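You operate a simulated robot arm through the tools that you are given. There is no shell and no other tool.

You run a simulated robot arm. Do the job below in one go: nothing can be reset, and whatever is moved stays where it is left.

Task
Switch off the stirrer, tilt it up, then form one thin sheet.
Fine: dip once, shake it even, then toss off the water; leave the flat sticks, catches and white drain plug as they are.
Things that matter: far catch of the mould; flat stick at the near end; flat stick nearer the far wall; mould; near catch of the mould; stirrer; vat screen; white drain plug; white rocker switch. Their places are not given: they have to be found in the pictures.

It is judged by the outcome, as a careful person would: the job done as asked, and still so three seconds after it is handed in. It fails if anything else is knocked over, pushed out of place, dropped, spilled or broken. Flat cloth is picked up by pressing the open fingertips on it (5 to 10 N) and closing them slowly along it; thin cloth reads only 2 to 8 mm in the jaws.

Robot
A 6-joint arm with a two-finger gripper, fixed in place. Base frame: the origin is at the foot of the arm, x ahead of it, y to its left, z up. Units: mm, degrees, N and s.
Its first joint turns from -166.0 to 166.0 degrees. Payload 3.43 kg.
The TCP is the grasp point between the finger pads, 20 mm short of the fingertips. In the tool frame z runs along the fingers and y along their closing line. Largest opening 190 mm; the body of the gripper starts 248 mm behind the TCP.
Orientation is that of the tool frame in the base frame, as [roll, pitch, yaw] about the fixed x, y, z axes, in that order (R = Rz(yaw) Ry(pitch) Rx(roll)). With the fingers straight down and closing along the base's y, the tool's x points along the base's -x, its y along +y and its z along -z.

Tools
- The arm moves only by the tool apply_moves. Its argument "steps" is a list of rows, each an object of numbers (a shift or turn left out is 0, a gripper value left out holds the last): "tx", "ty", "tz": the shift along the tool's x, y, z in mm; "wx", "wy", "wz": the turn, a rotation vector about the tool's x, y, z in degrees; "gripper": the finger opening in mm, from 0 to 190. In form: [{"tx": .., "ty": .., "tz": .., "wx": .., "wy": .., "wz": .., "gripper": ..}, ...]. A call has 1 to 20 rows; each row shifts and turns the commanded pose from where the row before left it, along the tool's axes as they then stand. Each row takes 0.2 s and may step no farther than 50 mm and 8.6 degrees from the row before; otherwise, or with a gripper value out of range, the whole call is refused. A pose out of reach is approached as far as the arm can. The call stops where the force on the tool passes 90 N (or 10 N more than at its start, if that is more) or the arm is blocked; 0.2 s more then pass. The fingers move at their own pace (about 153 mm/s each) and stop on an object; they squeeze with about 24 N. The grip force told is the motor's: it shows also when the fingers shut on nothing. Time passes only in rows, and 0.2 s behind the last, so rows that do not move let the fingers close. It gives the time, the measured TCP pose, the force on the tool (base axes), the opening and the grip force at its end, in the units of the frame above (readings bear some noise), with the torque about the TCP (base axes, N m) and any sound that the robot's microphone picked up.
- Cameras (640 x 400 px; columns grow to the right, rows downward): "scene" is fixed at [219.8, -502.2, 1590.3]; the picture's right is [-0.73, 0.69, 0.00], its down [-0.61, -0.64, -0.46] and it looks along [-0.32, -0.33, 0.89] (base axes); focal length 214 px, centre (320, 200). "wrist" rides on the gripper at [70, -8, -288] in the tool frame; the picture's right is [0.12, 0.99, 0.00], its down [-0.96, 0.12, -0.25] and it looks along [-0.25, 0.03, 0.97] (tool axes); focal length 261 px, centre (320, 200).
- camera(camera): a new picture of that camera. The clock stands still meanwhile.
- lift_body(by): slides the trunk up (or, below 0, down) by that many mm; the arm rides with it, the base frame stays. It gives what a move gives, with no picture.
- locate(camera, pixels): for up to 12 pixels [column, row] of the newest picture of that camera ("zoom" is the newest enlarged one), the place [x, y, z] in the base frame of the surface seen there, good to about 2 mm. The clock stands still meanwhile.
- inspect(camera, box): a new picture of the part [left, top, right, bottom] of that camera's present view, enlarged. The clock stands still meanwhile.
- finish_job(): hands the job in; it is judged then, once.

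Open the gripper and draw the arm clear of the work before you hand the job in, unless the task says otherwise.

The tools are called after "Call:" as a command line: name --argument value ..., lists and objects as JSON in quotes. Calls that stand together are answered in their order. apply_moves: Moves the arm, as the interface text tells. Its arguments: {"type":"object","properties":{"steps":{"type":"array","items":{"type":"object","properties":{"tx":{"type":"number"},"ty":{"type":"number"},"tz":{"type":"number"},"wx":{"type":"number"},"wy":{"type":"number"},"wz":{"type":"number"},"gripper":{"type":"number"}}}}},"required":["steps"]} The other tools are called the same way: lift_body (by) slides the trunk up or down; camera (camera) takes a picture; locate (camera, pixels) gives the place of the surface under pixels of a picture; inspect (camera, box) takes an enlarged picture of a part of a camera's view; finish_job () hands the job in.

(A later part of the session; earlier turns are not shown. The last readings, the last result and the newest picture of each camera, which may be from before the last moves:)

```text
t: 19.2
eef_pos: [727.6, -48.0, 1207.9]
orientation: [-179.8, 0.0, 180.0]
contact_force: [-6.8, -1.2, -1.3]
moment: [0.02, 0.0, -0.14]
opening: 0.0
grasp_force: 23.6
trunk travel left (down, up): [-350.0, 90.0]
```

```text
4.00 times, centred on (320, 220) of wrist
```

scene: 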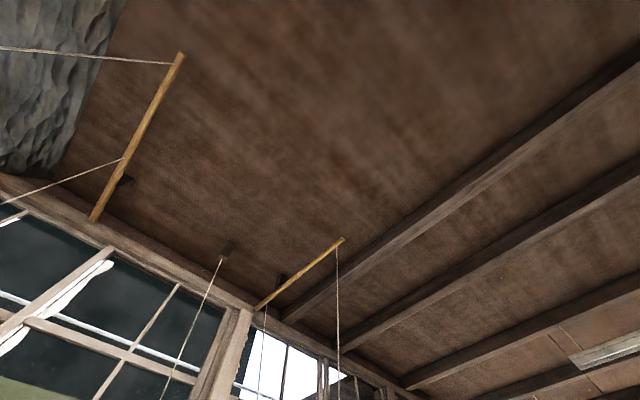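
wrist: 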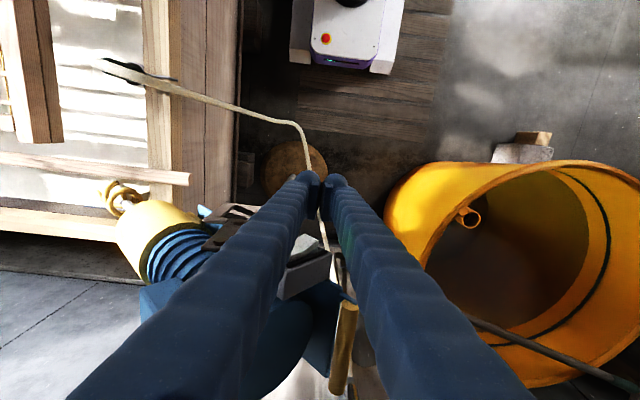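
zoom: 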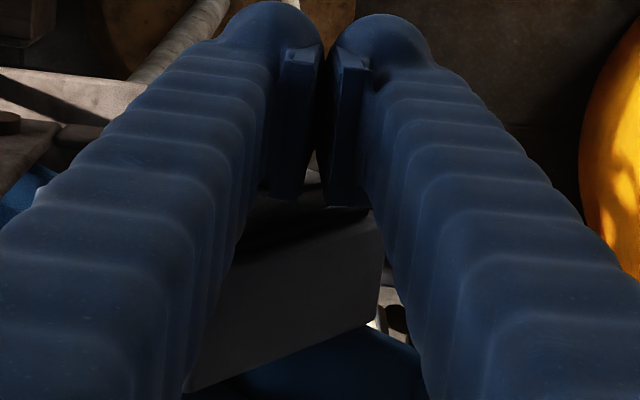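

Contact at -6.8 N in x, and the green tint on the finger seems to be gone. I'll back away and look at the lamp and rocker.

Call:
apply_moves --steps '[{"tx": 15}, {"tx": 30}, {"tz": -45}, {"tz": -45}, {"tz": -45}, {"tz": -45, "gripper": 190}, {"tz": -45}, {"tz": -45}]'

Call:
camera --camera "wrist"

Call:
inspect --camera "wrist" --box '[250, 160, 410, 260]'

```text
t: 21.0
eef_pos: [684.2, -47.4, 1478.5]
orientation: [-179.7, 0.0, -179.9]
contact_force: [0.4, 0.2, 0.0]
moment: [0.02, 0.0, 0.0]
opening: 190.1
grasp_force: 0.1
trunk travel left (down, up): [-350.0, 90.0]
```

```text
taken
```

wrist: 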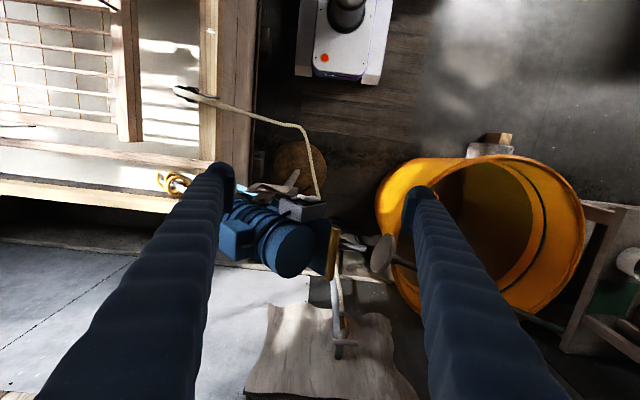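

```text
4.00 times, centred on (330, 210) of wrist
```

zoom: 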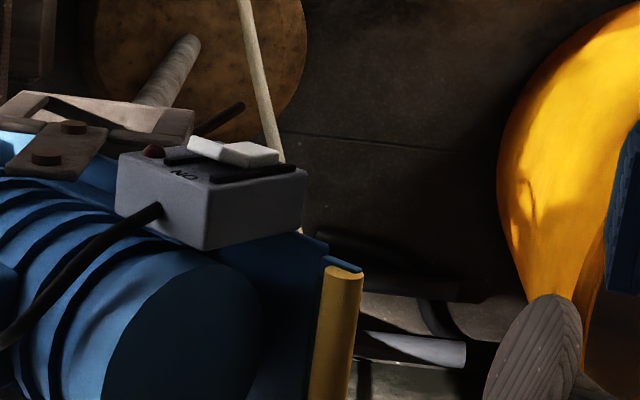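

The green lamp is off and the rocker has flipped (its ON half is now raised). Next I measure the handle and bracket to plan the tilt.

Call:
locate --camera "zoom" --pixels '[[345, 270], [335, 340], [328, 395], [345, 310], [310, 260], [75, 125], [47, 158], [60, 145], [30, 180], [150, 120], [215, 120], [180, 65]]'

Call:
inspect --camera "wrist" --box '[210, 150, 338, 230]'

```text
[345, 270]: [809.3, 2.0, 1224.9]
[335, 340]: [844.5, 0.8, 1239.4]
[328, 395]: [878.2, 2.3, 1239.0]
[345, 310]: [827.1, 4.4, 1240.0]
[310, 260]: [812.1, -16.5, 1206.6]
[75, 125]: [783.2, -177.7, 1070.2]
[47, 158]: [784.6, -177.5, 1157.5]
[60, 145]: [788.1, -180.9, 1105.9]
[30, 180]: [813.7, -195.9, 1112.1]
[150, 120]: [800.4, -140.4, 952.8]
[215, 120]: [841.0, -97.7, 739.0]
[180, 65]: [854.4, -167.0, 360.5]
```

```text
5.00 times, centred on (274, 190) of wrist
```

zoom: 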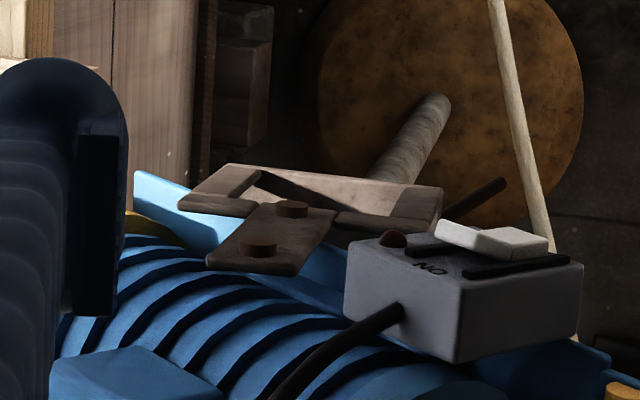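

The handle top is at z≈1239, spanning x 812–925 at y≈1, and the link's bolts are at (784,-178,1070) and (784,-178,1157). I'll go with closed fingers above the handle's middle, ready to push it down so the shaft swings up out of the vat.

Call:
apply_moves --steps '[{"tx": -46, "ty": 13, "gripper": 0}, {"tx": -46, "ty": 13}, {"tx": -46, "ty": 13}, {"tx": -46, "ty": 13}, {"tz": 40}, {"tz": 40}, {"tz": 40}, {"tz": 40}, {"tz": 30}]'

Call:
inspect --camera "wrist" --box '[220, 130, 420, 255]'

```text
t: 23.0
eef_pos: [868.2, 3.4, 1287.7]
orientation: [-179.8, 0.1, 179.9]
contact_force: [-0.1, -0.4, 0.4]
moment: [-0.03, -0.07, -0.02]
opening: 0.0
grasp_force: 23.9
trunk travel left (down, up): [-350.0, 90.0]
```

```text
3.20 times, centred on (320, 192) of wrist
```

zoom: 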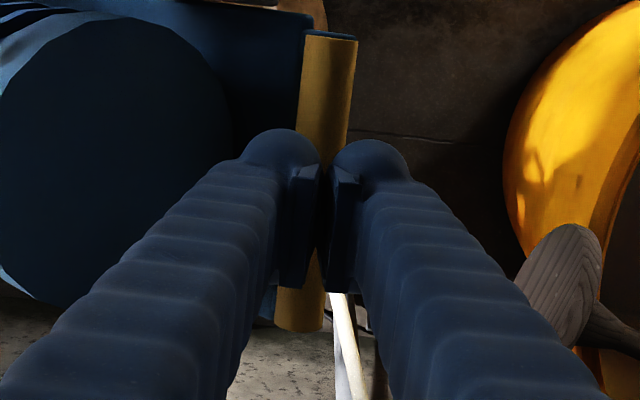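

The fingers are right over the handle. I'll lower onto it in small steps and read the force.

Call:
apply_moves --steps '[{"tz": 10}, {"tz": 10}, {"tz": 8}, {"tz": 6}, {"tz": 6, "ty": 1}]'

```text
t: 24.2
eef_pos: [867.7, 7.4, 1249.8]
orientation: [-179.9, 0.2, 180.0]
contact_force: [1.7, 12.7, 20.9]
moment: [0.23, 0.24, -0.11]
opening: 6.1
grasp_force: 34.5
trunk travel left (down, up): [-350.0, 90.0]
```

Contact gave 21 N up but the bar is wedging the two fingers apart (opening 6 mm). I'll lift, and turn the tool 90° about its axis so both fingertips lie across the bar, then push.

Call:
apply_moves --steps '[{"tz": -30}, {"tz": -30, "ty": -4}, {"wz": 8.2}, {"wz": 8.2}, {"wz": 8.2}, {"wz": 8.2}, {"wz": 8.2}, {"wz": 8.2}, {"wz": 8.2}, {"wz": 8.2}, {"wz": 8.2}, {"wz": 8.2}, {"wz": 8.0}]'

Call:
camera --camera "wrist"

```text
t: 27.0
eef_pos: [869.6, 0.8, 1307.9]
orientation: [-180.0, 0.1, 89.7]
contact_force: [0.2, -0.1, -0.1]
moment: [0.0, 0.03, -0.02]
opening: 0.0
grasp_force: 34.5
trunk travel left (down, up): [-350.0, 90.0]
```

```text
taken
```

wrist: 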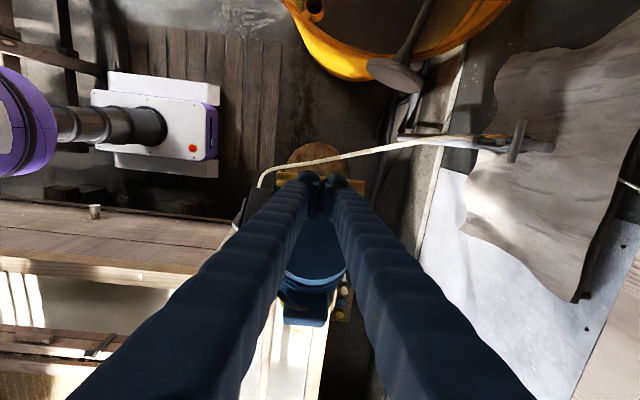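

The yaw turn worked; the handle's ends show at about (285,180) and (355,185) behind the fingertips. I'll check the handle's place up close.

Call:
inspect --camera "wrist" --box '[240, 120, 400, 220]'

Call:
locate --camera "wrist" --pixels '[[283, 180], [290, 178], [355, 186], [360, 186], [320, 250], [310, 300], [320, 270], [342, 290]]'

```text
4.00 times, centred on (320, 170) of wrist
```

zoom: 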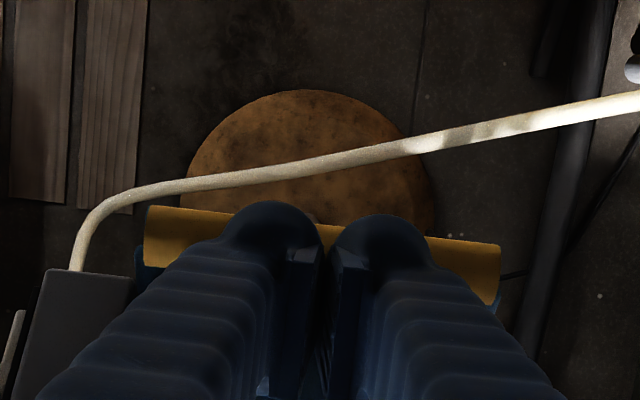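

```text
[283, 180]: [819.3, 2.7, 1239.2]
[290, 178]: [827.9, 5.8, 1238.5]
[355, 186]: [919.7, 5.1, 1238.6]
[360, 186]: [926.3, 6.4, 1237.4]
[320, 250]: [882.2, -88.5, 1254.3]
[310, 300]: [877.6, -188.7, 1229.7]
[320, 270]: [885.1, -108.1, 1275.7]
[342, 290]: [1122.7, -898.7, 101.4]
```

The handle has not moved (z≈1239, y 3–6). I'll press down on it with the fingertips across it, in small steps, drifting slightly to +y.

Call:
apply_moves --steps '[{"tz": 30}, {"tz": 12}, {"tz": 6}, {"tz": 5}, {"tz": 5}]'

```text
t: 28.2
eef_pos: [867.8, 1.3, 1249.3]
orientation: [179.9, 0.3, 90.0]
contact_force: [0.1, 10.3, 23.7]
moment: [0.98, 0.22, -0.17]
opening: 0.1
grasp_force: 34.4
trunk travel left (down, up): [-350.0, 90.0]
```

The handle went down about 10 mm under 24 N, so it moves but pushes back. I'll follow its arc further: down with a little +y.

Call:
apply_moves --steps '[{"tz": 6, "tx": 3}, {"tz": 6, "tx": 3}, {"tz": 6, "tx": 3}, {"tz": 6, "tx": 3}, {"tz": 6, "tx": 3}]'

Call:
camera --camera "wrist"

```text
t: 29.4
eef_pos: [869.5, 14.9, 1217.9]
orientation: [-180.0, 0.2, 89.9]
contact_force: [-0.8, 1.7, 6.8]
moment: [0.14, -0.08, 0.01]
opening: 0.0
grasp_force: 34.1
trunk travel left (down, up): [-350.0, 90.0]
```

```text
taken
```

wrist: 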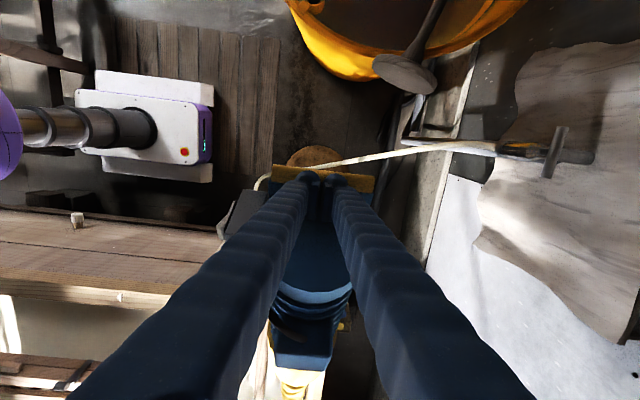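

The force dropped to 7 N while the handle follows down. I'll measure the handle's ends at (278,176) and (368,182) and the motor.

Call:
locate --camera "wrist" --pixels '[[278, 172], [290, 174], [360, 180], [370, 182], [365, 183], [320, 235], [315, 270], [240, 215], [290, 180]]'

Call:
inspect --camera "wrist" --box '[240, 120, 400, 220]'

```text
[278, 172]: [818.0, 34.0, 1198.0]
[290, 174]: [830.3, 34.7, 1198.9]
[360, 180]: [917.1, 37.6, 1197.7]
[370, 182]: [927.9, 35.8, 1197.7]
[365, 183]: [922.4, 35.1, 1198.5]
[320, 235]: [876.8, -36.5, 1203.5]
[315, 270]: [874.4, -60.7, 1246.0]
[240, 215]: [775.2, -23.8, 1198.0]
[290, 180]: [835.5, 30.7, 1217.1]
```

```text
4.00 times, centred on (320, 170) of wrist
```

zoom: 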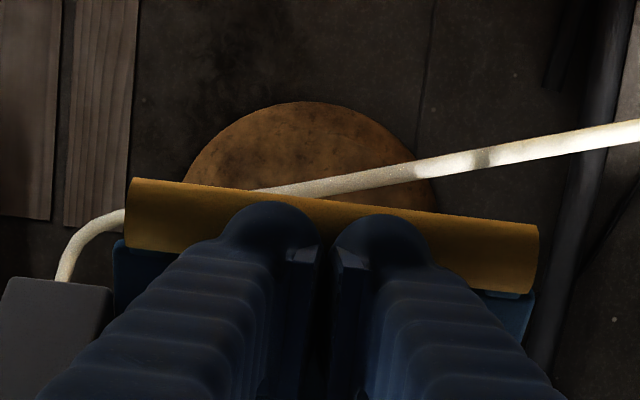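

The handle now is at y≈30, z≈1198, which fits a pivot at the lower bolt (-178,1070). I'll follow that arc further down and outward.

Call:
apply_moves --steps '[{"tz": 6, "tx": 4.5}, {"tz": 6, "tx": 4.5}, {"tz": 6, "tx": 4.5}, {"tz": 6, "tx": 4.5}, {"tz": 6, "tx": 4.5}, {"tz": 7, "tx": 2.5}, {"tz": 7, "tx": 2.5}, {"tz": 7, "tx": 2.5}]'

Call:
camera --camera "wrist"

Call:
locate --camera "wrist" --pixels '[[278, 172], [290, 174], [360, 180], [370, 182], [365, 183], [320, 235], [315, 270], [240, 215], [290, 180]]'

```text
t: 31.2
eef_pos: [868.7, 44.8, 1166.5]
orientation: [180.0, 0.2, 89.9]
contact_force: [-0.3, 3.0, 4.6]
moment: [0.06, -0.02, 0.02]
opening: 6.2
grasp_force: 33.6
trunk travel left (down, up): [-350.0, 90.0]
```

```text
taken
```

wrist: 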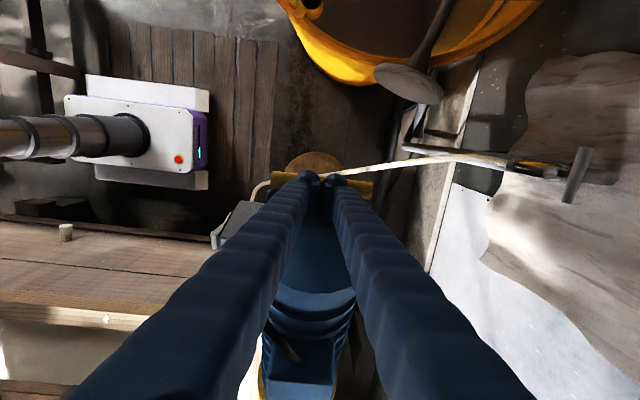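

```text
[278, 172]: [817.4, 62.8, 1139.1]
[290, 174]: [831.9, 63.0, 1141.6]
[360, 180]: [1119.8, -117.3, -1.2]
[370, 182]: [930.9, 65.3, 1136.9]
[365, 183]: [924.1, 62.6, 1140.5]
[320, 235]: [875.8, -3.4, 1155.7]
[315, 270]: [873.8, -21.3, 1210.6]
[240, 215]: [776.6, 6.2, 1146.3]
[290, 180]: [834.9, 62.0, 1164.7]
```

The handle is now near (y≈60, z≈1145) and the fingers read 6 mm apart. I'll look closely at the contact.

Call:
inspect --camera "wrist" --box '[240, 120, 400, 220]'

Call:
inspect --camera "wrist" --box '[200, 160, 392, 400]'

```text
4.00 times, centred on (320, 170) of wrist
```

zoom: 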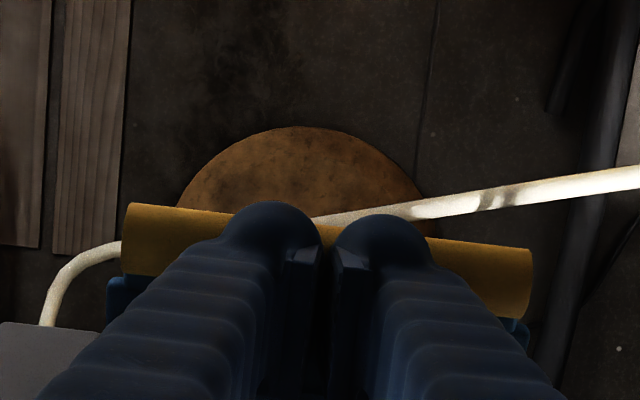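

```text
1.67 times, centred on (296, 280) of wrist
```

zoom: 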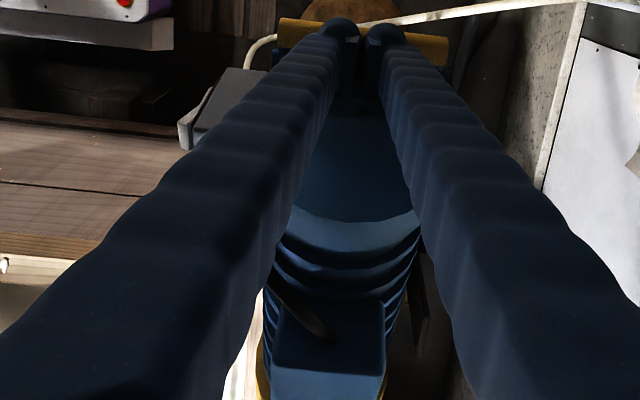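

Contact is fine with the handle following. I'll continue along the arc towards a level position.

Call:
apply_moves --steps '[{"tz": 8, "tx": 2}, {"tz": 8, "tx": 2}, {"tz": 8, "tx": 2}, {"tz": 8, "tx": 1.5}, {"tz": 8, "tx": 1}, {"tz": 8, "tx": 1}, {"tz": 8, "tx": 0.5}]'

Call:
camera --camera "wrist"

Call:
inspect --camera "wrist" --box '[220, 120, 412, 240]'

```text
t: 32.1
eef_pos: [872.8, 50.0, 1160.1]
orientation: [178.8, 0.3, 89.8]
contact_force: [-13.2, -4.0, 36.7]
moment: [0.19, 0.63, 0.25]
opening: 0.0
grasp_force: 35.0
trunk travel left (down, up): [-350.0, 90.0]
stopped in row 4: the force on the tool passed its limit at 101 N (the readings are from after the stop); the commanded pose is now the measured one
```

```text
taken
```

wrist: 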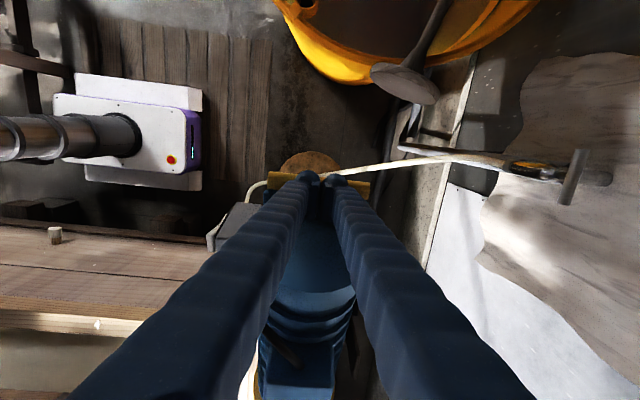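

```text
3.33 times, centred on (316, 180) of wrist
```

zoom: 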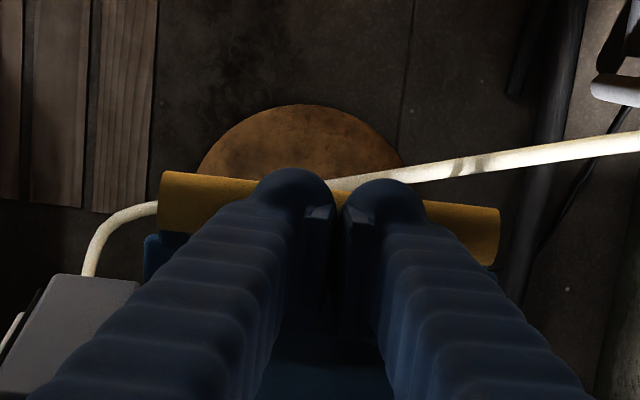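

The handle met a firm stop (101 N) at about z≈1155, so that is the end of its travel. I'll ease off upward and see if the stirrer stays tilted.

Call:
locate --camera "wrist" --pixels '[[275, 172], [275, 178], [275, 183], [368, 184], [320, 235], [315, 270], [240, 215], [320, 300]]'

Call:
apply_moves --steps '[{"tz": -4}, {"tz": -4}, {"tz": -4}, {"tz": -6}, {}]'

Call:
camera --camera "wrist"

Call:
locate --camera "wrist" --pixels '[[275, 172], [275, 178], [275, 183], [368, 184], [320, 235], [315, 270], [240, 215], [320, 300]]'

```text
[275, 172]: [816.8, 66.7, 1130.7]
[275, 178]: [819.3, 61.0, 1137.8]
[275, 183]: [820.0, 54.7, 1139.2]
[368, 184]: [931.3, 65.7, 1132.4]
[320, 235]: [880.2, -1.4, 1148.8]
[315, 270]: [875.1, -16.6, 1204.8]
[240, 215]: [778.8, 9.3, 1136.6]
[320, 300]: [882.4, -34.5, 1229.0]
```

```text
t: 33.3
eef_pos: [875.4, 51.1, 1170.5]
orientation: [179.1, 0.3, 89.9]
contact_force: [0.3, -0.6, 0.4]
moment: [0.01, 0.0, 0.0]
opening: 0.1
grasp_force: 34.6
trunk travel left (down, up): [-350.0, 90.0]
```

```text
taken
```

wrist: 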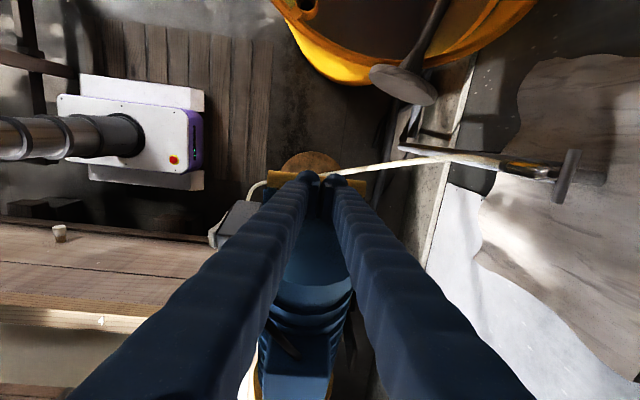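

```text
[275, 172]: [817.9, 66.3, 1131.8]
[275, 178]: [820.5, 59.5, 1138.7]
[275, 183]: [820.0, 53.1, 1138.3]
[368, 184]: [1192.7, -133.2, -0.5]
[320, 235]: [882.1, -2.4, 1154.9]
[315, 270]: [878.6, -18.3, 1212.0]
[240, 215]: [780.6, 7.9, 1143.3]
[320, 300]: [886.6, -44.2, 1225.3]
```

The stirrer stays put with no load on the tool (handle top still z≈1138). I'll lift clear and look at the whole stirrer.

Call:
apply_moves --steps '[{"tz": -40}, {"tz": -45}, {"tz": -45}, {"tz": -45}, {"tz": -45, "gripper": 190}, {"tz": -45, "tx": -30}, {"tz": -40, "tx": -45}, {"tx": -45}, {"tx": -45}, {"tx": -45}]'

Call:
camera --camera "wrist"

```text
refused: row 6 steps farther than a row can; nothing moved
```

```text
taken
```

wrist: 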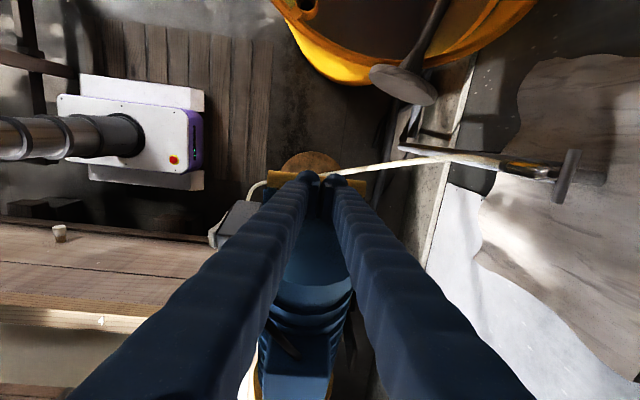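

The rows were too long together, so nothing moved; I'll repeat the retreat with shorter steps.

Call:
apply_moves --steps '[{"tz": -40}, {"tz": -45}, {"tz": -45}, {"tz": -45}, {"tz": -45, "gripper": 190}, {"tz": -40}, {"tz": -40}, {"tx": -45}, {"tx": -45}, {"tx": -45}, {"tx": -45}]'

Call:
camera --camera "wrist"

```text
t: 35.7
eef_pos: [869.0, -130.5, 1472.0]
orientation: [179.3, 0.3, 89.9]
contact_force: [-0.3, -0.6, -0.8]
moment: [0.22, 0.07, 0.02]
opening: 190.0
grasp_force: 0.2
trunk travel left (down, up): [-350.0, 90.0]
```

```text
taken
```

wrist: 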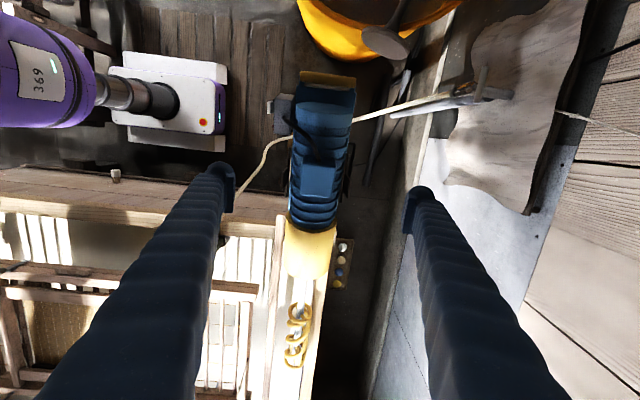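

The stirrer is tilted up; impeller at (297,335). I'll measure it and look at details, including a small white knob at (117,175) and a dotted panel at (342,262).

Call:
locate --camera "wrist" --pixels '[[298, 310], [300, 290], [293, 362], [310, 250], [318, 85], [117, 172], [342, 262], [222, 245], [280, 300], [318, 320], [240, 225], [250, 290]]'

Call:
inspect --camera "wrist" --box '[210, 200, 370, 400]'

Call:
inspect --camera "wrist" --box '[0, 140, 256, 300]'

```text
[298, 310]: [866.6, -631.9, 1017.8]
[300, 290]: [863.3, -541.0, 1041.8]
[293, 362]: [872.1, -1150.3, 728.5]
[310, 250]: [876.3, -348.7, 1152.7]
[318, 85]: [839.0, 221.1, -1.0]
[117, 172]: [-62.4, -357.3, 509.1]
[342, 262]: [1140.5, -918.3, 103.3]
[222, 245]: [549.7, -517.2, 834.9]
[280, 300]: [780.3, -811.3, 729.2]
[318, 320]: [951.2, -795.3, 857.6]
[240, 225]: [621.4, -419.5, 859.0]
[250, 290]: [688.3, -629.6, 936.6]
```

```text
2.00 times, centred on (290, 300) of wrist
```

zoom: 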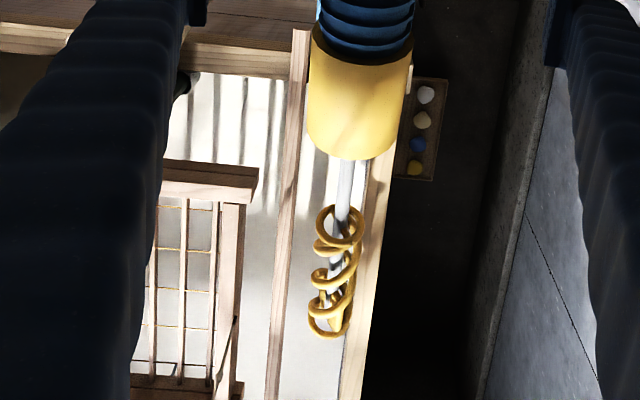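

```text
2.50 times, centred on (128, 220) of wrist
```

zoom: 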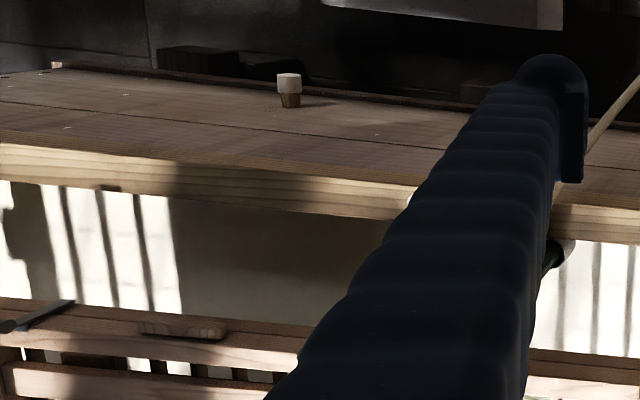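

The white plug with brown cork is at (-62,-357,509) outside the vat; it will be left alone. There's also a rounded wooden grip on the outer side of the mould's near beam at about (81,-616,951). I'll move above that area for a close look.

Call:
apply_moves --steps '[{"ty": -43, "tx": -17}, {"ty": -43, "tx": -17}, {"ty": -43, "tx": -17}, {"ty": -43, "tx": -17}, {"ty": -43, "tx": -17}, {"ty": -43, "tx": -17}, {"ty": -43, "tx": -17}, {"ty": -43, "tx": -17}, {"ty": -43, "tx": -17}, {"ty": -43, "tx": -17}, {"ty": -43, "tx": -17}, {"ty": -43, "tx": -17}, {"ty": -43, "tx": -17}, {"ty": -43, "tx": -17}, {"ty": -43, "tx": -17}, {"ty": -43, "tx": -17}, {"ty": -43, "tx": -17}, {"ty": -43, "tx": -17}]'

Call:
camera --camera "wrist"

```text
t: 39.5
eef_pos: [94.9, -436.5, 1461.4]
orientation: [179.1, 0.2, 89.9]
contact_force: [-0.2, -0.7, 0.3]
moment: [0.08, -0.05, 0.02]
opening: 189.9
grasp_force: 0.1
trunk travel left (down, up): [-350.0, 90.0]
```

```text
taken
```

wrist: 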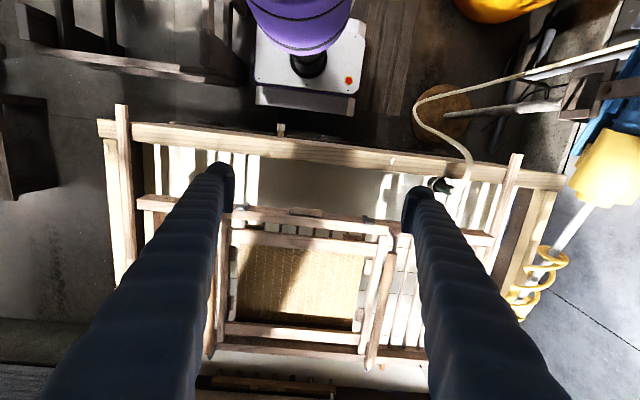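

This gives a good overall view: the vat with the two flat sticks at (122,200) and (507,210), and the mould between them. I'll enlarge.

Call:
inspect --camera "wrist" --box '[220, 180, 420, 305]'

Call:
inspect --camera "wrist" --box '[80, 90, 320, 240]'

Call:
inspect --camera "wrist" --box '[180, 270, 440, 400]'

Call:
locate --camera "wrist" --pixels '[[305, 211], [122, 150], [122, 230], [508, 200], [140, 203], [490, 240], [300, 245], [300, 335], [384, 245], [220, 240], [372, 330], [300, 350]]'

```text
3.20 times, centred on (320, 242) of wrist
```

zoom: 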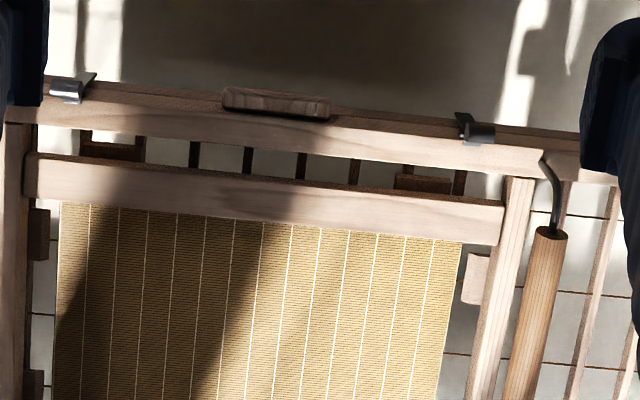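

```text
2.67 times, centred on (200, 165) of wrist
```

zoom: 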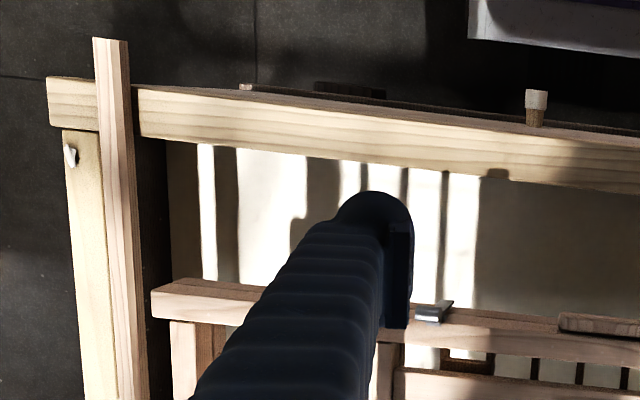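

```text
2.46 times, centred on (310, 335) of wrist
```

zoom: 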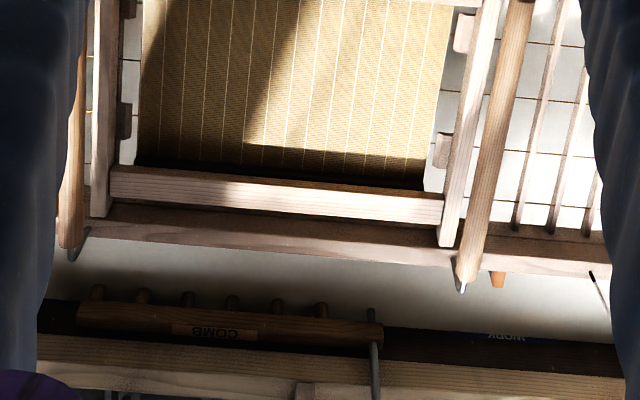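

```text
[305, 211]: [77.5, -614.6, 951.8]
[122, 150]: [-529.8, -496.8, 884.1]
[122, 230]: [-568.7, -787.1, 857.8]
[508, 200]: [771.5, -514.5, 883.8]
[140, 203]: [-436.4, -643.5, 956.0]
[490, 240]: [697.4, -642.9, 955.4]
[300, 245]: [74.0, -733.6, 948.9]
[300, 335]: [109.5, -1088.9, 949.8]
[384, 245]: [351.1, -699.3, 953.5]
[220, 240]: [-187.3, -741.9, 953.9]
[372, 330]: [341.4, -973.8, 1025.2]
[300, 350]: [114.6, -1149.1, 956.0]
```

The mould is the whole suspended frame (x -436..697, y -1150..-640), with a wooden grip at the middle of its near beam (305,211). I'll descend for a close look at the grip and catches.

Call:
apply_moves --steps '[{"tx": -40, "tz": 20}, {"tx": -40, "tz": 20}, {"tx": -40, "tz": 20}, {"tx": -40, "tz": 20}, {"ty": -5, "tz": 45}, {"ty": -5, "tz": 45}, {"ty": -5, "tz": 45}]'

Call:
camera --camera "wrist"

Call:
inspect --camera "wrist" --box '[210, 130, 430, 268]'

```text
t: 41.1
eef_pos: [82.2, -596.1, 1245.6]
orientation: [179.1, 0.2, 89.9]
contact_force: [-0.1, -0.2, -0.2]
moment: [0.05, 0.0, -0.01]
opening: 189.7
grasp_force: 0.0
trunk travel left (down, up): [-350.0, 90.0]
```

```text
taken
```

wrist: 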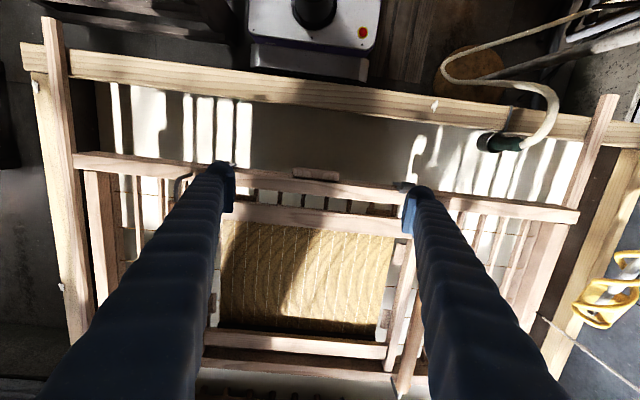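

```text
2.90 times, centred on (320, 199) of wrist
```

zoom: 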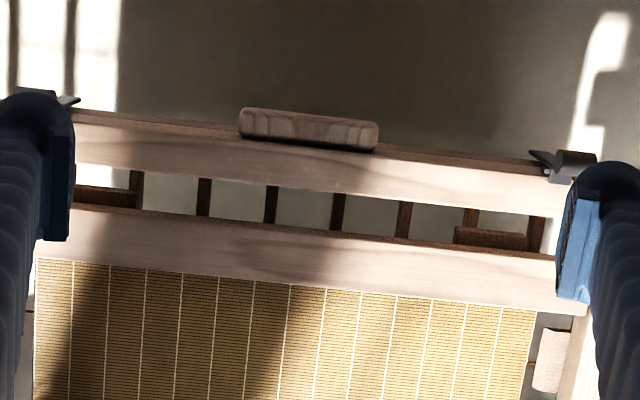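

The wooden grip is at (315,173), between the catches at (190,168) and (410,185). I'll zoom and measure its edges and the beam.

Call:
inspect --camera "wrist" --box '[270, 150, 366, 210]'

Call:
locate --camera "zoom" --pixels '[[160, 125], [300, 120], [430, 150], [430, 180], [160, 165], [300, 175], [300, 195], [300, 240], [300, 275], [300, 330], [60, 130], [600, 200]]'

Call:
inspect --camera "wrist" --box '[380, 150, 640, 400]'

Call:
inspect --camera "wrist" --box '[20, 120, 240, 260]'

```text
6.67 times, centred on (318, 180) of wrist
```

zoom: 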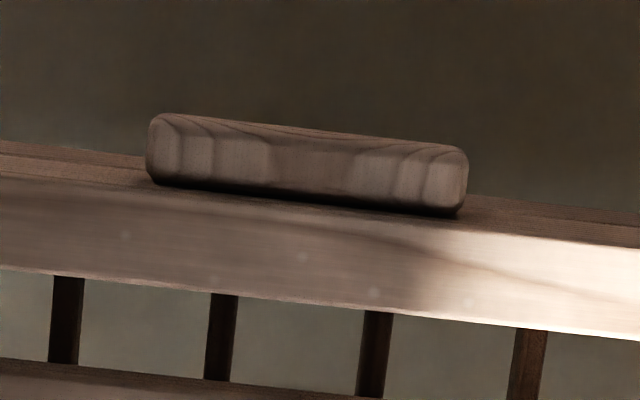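

```text
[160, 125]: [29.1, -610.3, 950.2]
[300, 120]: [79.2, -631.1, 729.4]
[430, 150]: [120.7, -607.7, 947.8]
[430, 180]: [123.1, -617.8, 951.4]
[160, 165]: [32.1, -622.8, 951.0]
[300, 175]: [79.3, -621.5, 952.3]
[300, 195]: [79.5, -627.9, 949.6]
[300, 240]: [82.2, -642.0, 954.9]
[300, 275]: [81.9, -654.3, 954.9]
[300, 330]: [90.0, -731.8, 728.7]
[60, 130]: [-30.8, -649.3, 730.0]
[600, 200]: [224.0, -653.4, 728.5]
```

```text
1.60 times, centred on (510, 275) of wrist
```

zoom: 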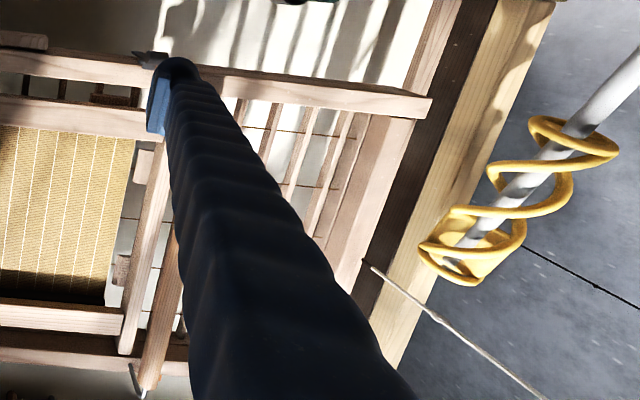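

```text
2.86 times, centred on (130, 190) of wrist
```

zoom: 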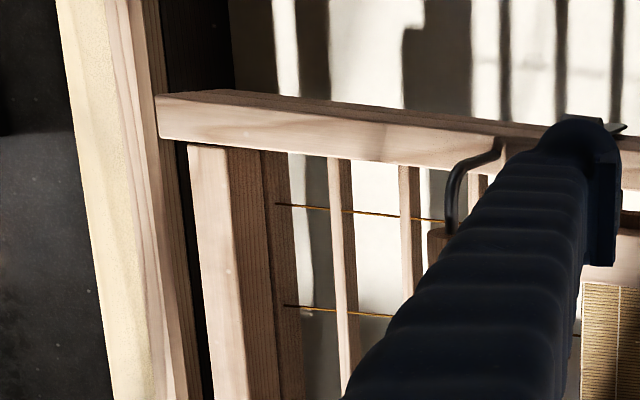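

The block is a flat-topped bar x 26..126, y -628..-605, top z≈951, on the outside of the beam (beam top y -630..-657, z 955). I'll measure the beam's outer edge beside the block more exactly.

Call:
inspect --camera "wrist" --box '[276, 155, 356, 205]'

Call:
locate --camera "zoom" --pixels '[[60, 95], [60, 105], [60, 115], [60, 125], [60, 140], [150, 105], [300, 115], [500, 150], [512, 160], [580, 165], [580, 175], [580, 190]]'

```text
8.00 times, centred on (316, 180) of wrist
```

zoom: 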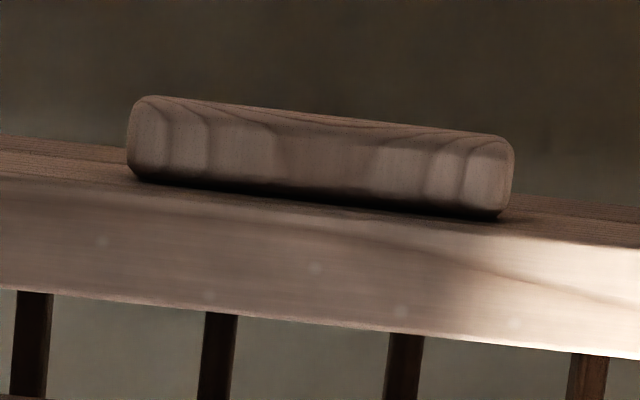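

```text
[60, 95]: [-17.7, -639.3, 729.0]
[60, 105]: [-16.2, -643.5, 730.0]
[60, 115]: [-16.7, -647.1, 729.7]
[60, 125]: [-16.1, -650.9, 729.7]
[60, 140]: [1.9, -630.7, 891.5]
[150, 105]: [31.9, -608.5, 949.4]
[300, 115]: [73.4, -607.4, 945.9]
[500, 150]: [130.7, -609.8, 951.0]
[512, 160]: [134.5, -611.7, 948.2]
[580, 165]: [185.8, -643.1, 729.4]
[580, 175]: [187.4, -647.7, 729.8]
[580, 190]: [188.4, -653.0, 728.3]
```

The block spans x≈26..136 (centre 81) and the beam's outer face is at y≈-631, so the open fingers can come down just outside the beam at the block's ends. I'll descend to just above the block first.

Call:
apply_moves --steps '[{"wx": 0.9, "tx": -5, "ty": -1}, {"tz": 45}, {"tz": 45}, {"tz": 45}, {"tz": 45}, {"tz": 40}, {}]'

Call:
camera --camera "wrist"

Call:
inspect --camera "wrist" --box '[190, 130, 450, 290]'

```text
t: 42.7
eef_pos: [80.9, -602.0, 1027.8]
orientation: [-180.0, 0.3, 90.0]
contact_force: [-0.7, 0.9, 0.3]
moment: [0.01, -0.03, 0.0]
opening: 190.0
grasp_force: 0.2
trunk travel left (down, up): [-350.0, 90.0]
```

```text
taken
```

wrist: 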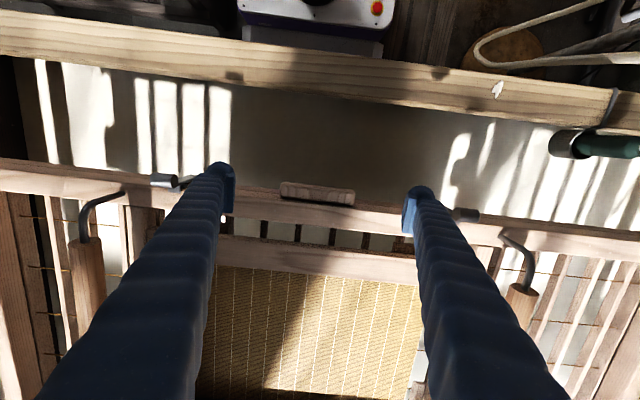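

```text
2.46 times, centred on (320, 210) of wrist
```

zoom: 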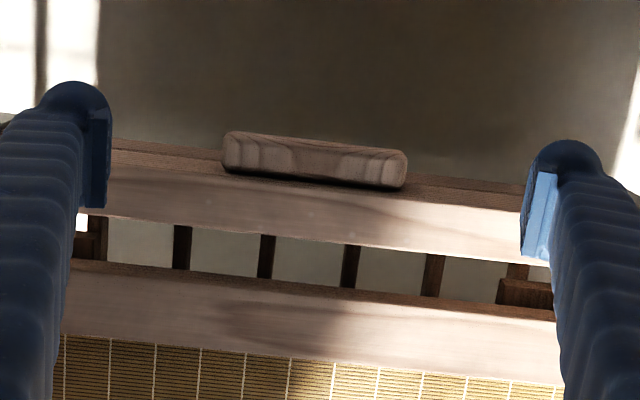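

Closer view: the block is centred between the fingers. I'll re-measure the block and catches from here before the last descent.

Call:
locate --camera "zoom" --pixels '[[226, 140], [226, 165], [240, 150], [310, 145], [310, 150], [310, 165], [310, 178], [400, 160], [400, 182], [390, 170], [160, 155], [460, 195]]'

Call:
locate --camera "wrist" --pixels '[[165, 181], [182, 183], [465, 214], [450, 218], [100, 205], [520, 245], [90, 280], [325, 215], [325, 222], [340, 240], [250, 250], [300, 330]]'

```text
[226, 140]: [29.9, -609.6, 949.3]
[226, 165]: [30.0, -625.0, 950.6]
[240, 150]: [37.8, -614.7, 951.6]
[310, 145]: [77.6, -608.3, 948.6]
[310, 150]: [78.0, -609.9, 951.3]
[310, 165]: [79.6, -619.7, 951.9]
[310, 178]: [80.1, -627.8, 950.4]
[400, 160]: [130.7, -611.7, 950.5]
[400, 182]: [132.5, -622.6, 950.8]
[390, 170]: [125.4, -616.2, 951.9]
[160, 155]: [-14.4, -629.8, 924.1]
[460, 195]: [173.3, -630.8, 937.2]
```

```text
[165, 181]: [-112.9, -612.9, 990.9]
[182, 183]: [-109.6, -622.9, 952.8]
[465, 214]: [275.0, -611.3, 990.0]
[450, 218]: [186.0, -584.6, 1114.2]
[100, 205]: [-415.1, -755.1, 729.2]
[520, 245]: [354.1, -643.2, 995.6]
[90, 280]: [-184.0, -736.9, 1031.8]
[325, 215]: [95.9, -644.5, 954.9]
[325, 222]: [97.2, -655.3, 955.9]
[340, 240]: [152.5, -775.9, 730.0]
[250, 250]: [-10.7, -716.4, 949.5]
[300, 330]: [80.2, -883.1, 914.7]
```

The block is x 28..134, y -607..-629, top z 952. I'll descend to z≈942 so the pads face the block's ends, then close on it.

Call:
apply_moves --steps '[{"tz": 30}, {"tz": 30}, {"tz": 15}, {"tz": 11}, {}]'

Call:
camera --camera "wrist"

```text
t: 43.9
eef_pos: [81.9, -602.5, 942.4]
orientation: [-179.9, 0.3, 90.0]
contact_force: [-0.8, 0.1, -0.5]
moment: [0.02, -0.02, 0.02]
opening: 189.9
grasp_force: 0.1
trunk travel left (down, up): [-350.0, 90.0]
```

```text
taken
```

wrist: 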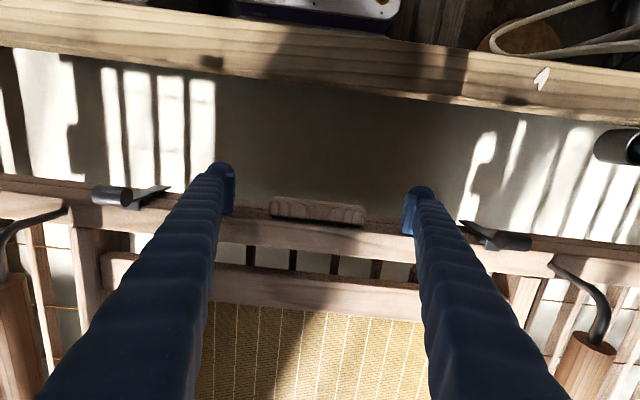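

No contact on the way down; the pads are beside the block's ends. Now I close the fingers on it.

Call:
apply_moves --steps '[{"gripper": 130}, {"gripper": 118}, {"gripper": 90}, {}, {}]'

Call:
camera --camera "wrist"

Call:
inspect --camera "wrist" --box '[240, 150, 400, 250]'

```text
t: 45.1
eef_pos: [81.7, -601.9, 940.3]
orientation: [180.0, 0.4, 89.9]
contact_force: [-0.3, 0.6, 0.1]
moment: [-0.03, -0.03, -0.08]
opening: 110.7
grasp_force: 45.1
trunk travel left (down, up): [-350.0, 90.0]
```

```text
taken
```

wrist: 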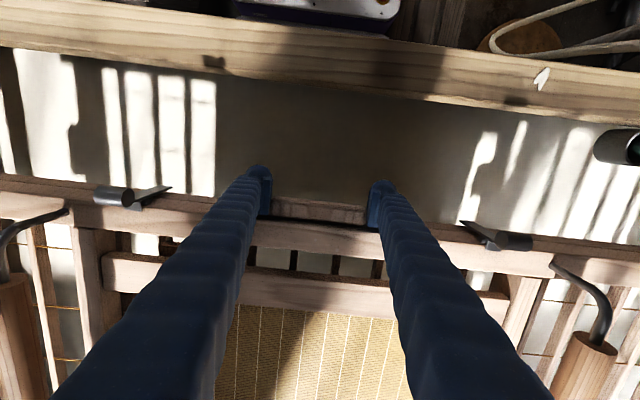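

```text
4.00 times, centred on (320, 200) of wrist
```

zoom: 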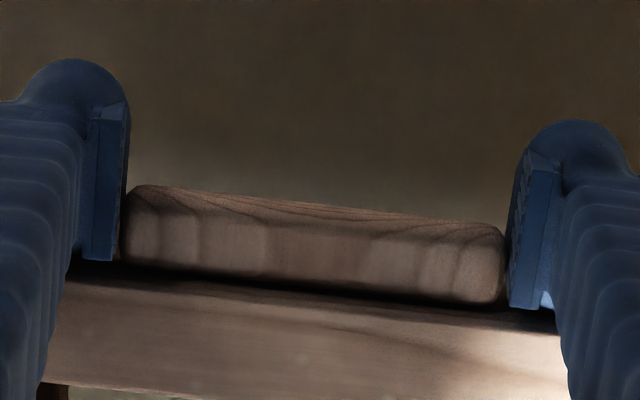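

The block is gripped (opening 110.7 mm, 45 N motor force). I'll test how the mould gives: a small 15 mm push down.

Call:
apply_moves --steps '[{"tz": 5}, {"tz": 5}, {"tz": 5}, {}, {}]'

Call:
camera --camera "wrist"

Call:
locate --camera "wrist" --pixels '[[320, 235], [320, 290], [300, 350], [110, 195], [20, 290], [585, 360], [320, 212], [150, 280], [60, 180], [620, 265], [150, 180], [500, 300]]'

```text
t: 46.3
eef_pos: [81.6, -600.8, 926.2]
orientation: [179.9, 0.3, 89.9]
contact_force: [-0.6, -0.5, 4.3]
moment: [-1.07, 0.24, 0.16]
opening: 110.8
grasp_force: 45.1
trunk travel left (down, up): [-350.0, 90.0]
```

```text
taken
```

wrist: 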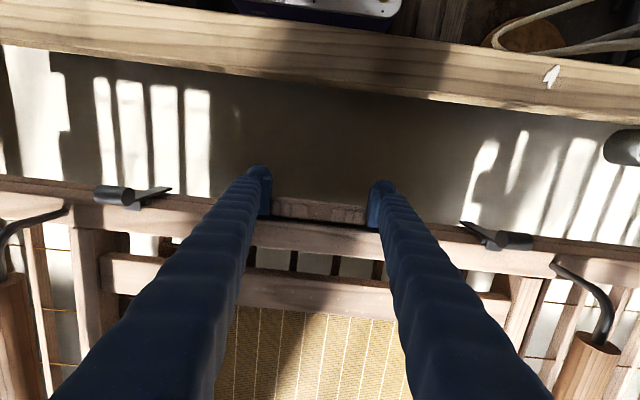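

```text
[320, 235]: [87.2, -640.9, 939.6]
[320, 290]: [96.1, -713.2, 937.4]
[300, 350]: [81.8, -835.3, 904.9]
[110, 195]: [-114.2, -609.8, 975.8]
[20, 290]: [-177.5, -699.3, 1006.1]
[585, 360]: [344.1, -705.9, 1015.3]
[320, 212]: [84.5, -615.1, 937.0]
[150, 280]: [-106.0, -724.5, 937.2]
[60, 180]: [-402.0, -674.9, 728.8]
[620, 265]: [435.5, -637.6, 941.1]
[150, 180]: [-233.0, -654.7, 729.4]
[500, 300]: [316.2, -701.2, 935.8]
```

The near beam dropped 15 mm with only 4.3 N, and the screen centre dropped about 10 mm, so the mould hinges near its far beam with a soft spring. I'll test further down to ~60 mm, still well above the liquid.

Call:
apply_moves --steps '[{"tz": 10}, {"tz": 10}, {"tz": 10}, {"tz": 10, "tx": -2}, {"tz": 5, "tx": -1}, {}, {}]'

Call:
camera --camera "wrist"

Call:
locate --camera "wrist" --pixels '[[320, 235], [320, 290], [300, 350], [110, 195], [20, 290], [585, 360], [320, 212], [150, 280], [620, 265], [500, 300], [280, 390], [380, 390]]'

```text
t: 47.9
eef_pos: [81.8, -605.9, 881.5]
orientation: [-179.9, 0.3, 89.9]
contact_force: [0.0, -0.5, 5.5]
moment: [-1.13, -0.02, -0.07]
opening: 110.7
grasp_force: 45.3
trunk travel left (down, up): [-350.0, 90.0]
```

```text
taken
```

wrist: 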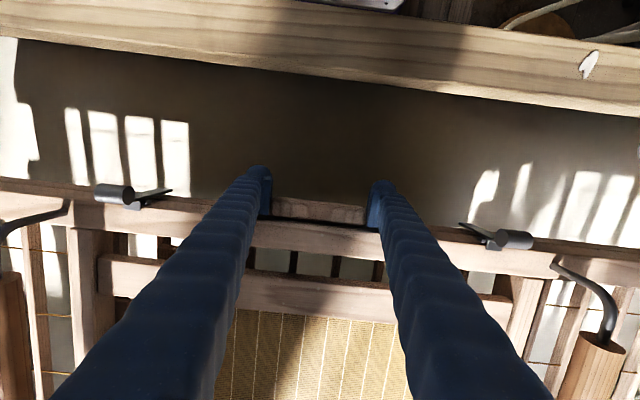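

```text
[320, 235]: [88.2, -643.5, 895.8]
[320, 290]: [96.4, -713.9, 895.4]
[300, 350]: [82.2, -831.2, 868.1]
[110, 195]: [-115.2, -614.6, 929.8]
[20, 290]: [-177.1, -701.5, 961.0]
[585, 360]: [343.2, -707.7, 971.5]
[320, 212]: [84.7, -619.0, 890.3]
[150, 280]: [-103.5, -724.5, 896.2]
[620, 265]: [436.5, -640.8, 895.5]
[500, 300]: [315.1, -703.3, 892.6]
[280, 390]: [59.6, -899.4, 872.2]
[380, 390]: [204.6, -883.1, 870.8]
```

The mould sinks softly (5.5 N at 60 mm) and tilts only ~3.6° near-edge down, so it can be lowered nearly level. I'll go 55 mm further (near beam still above the liquid at 729) and check the tilt.

Call:
apply_moves --steps '[{"tz": 11}, {"tz": 11}, {"tz": 11}, {"tz": 11, "tx": -1}, {"tz": 11, "tx": -1}, {}]'

Call:
camera --camera "wrist"

Call:
locate --camera "wrist" --pixels '[[320, 235], [320, 290], [300, 350], [110, 195], [585, 360], [320, 212], [150, 280], [620, 265], [500, 300], [280, 390], [380, 390], [320, 370]]'

```text
t: 49.3
eef_pos: [82.5, -606.6, 826.9]
orientation: [-179.9, 0.4, 89.9]
contact_force: [0.2, 1.4, 8.5]
moment: [-1.38, -0.01, 0.01]
opening: 110.7
grasp_force: 45.3
trunk travel left (down, up): [-350.0, 90.0]
```

```text
taken
```

wrist: 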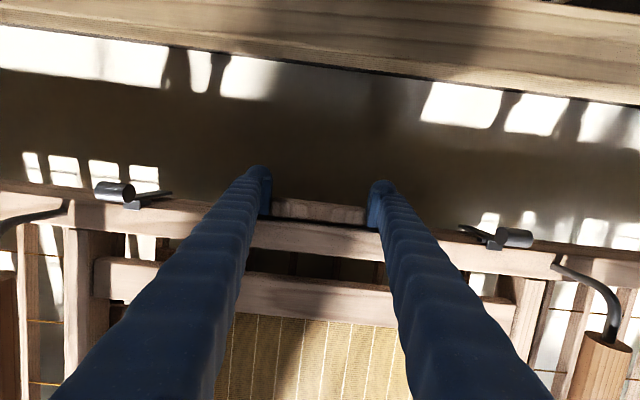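

```text
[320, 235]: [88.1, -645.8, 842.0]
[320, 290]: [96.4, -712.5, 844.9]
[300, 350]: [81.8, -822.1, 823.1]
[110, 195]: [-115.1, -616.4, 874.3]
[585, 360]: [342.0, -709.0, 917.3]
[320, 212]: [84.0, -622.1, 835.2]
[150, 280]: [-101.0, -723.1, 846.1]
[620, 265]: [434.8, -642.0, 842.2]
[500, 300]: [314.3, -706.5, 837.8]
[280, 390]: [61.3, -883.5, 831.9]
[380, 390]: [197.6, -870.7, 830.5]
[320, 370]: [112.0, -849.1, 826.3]
```

Tilt is now about 8° near-edge down at 113 mm drop with 8.5 N. I'll check whether turning the tool about x levels the mould.

Call:
apply_moves --steps '[{"wy": 4}, {"wy": 4}, {}]'

Call:
camera --camera "wrist"

Call:
locate --camera "wrist" --pixels '[[320, 235], [320, 290], [300, 350], [110, 195], [585, 360], [320, 212], [150, 280], [620, 265], [500, 300], [280, 390], [380, 390], [320, 370]]'

```text
t: 50.1
eef_pos: [82.2, -607.3, 826.8]
orientation: [179.9, -7.7, 90.0]
contact_force: [-0.2, 0.1, 7.6]
moment: [-1.47, 0.09, 0.2]
opening: 110.7
grasp_force: 44.7
trunk travel left (down, up): [-350.0, 90.0]
```

```text
taken
```

wrist: 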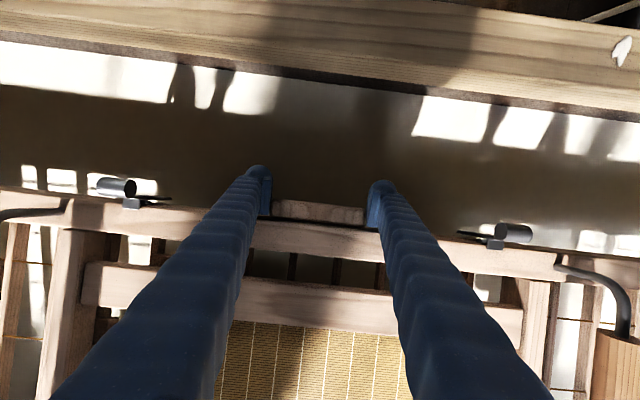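

```text
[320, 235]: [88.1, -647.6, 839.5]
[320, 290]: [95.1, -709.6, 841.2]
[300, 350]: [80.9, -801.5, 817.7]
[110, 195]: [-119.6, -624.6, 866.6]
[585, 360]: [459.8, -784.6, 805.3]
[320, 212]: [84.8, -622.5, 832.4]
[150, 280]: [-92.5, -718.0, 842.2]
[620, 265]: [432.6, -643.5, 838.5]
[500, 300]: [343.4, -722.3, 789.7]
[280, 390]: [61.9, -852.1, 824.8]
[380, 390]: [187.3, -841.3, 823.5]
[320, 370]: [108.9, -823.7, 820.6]
```

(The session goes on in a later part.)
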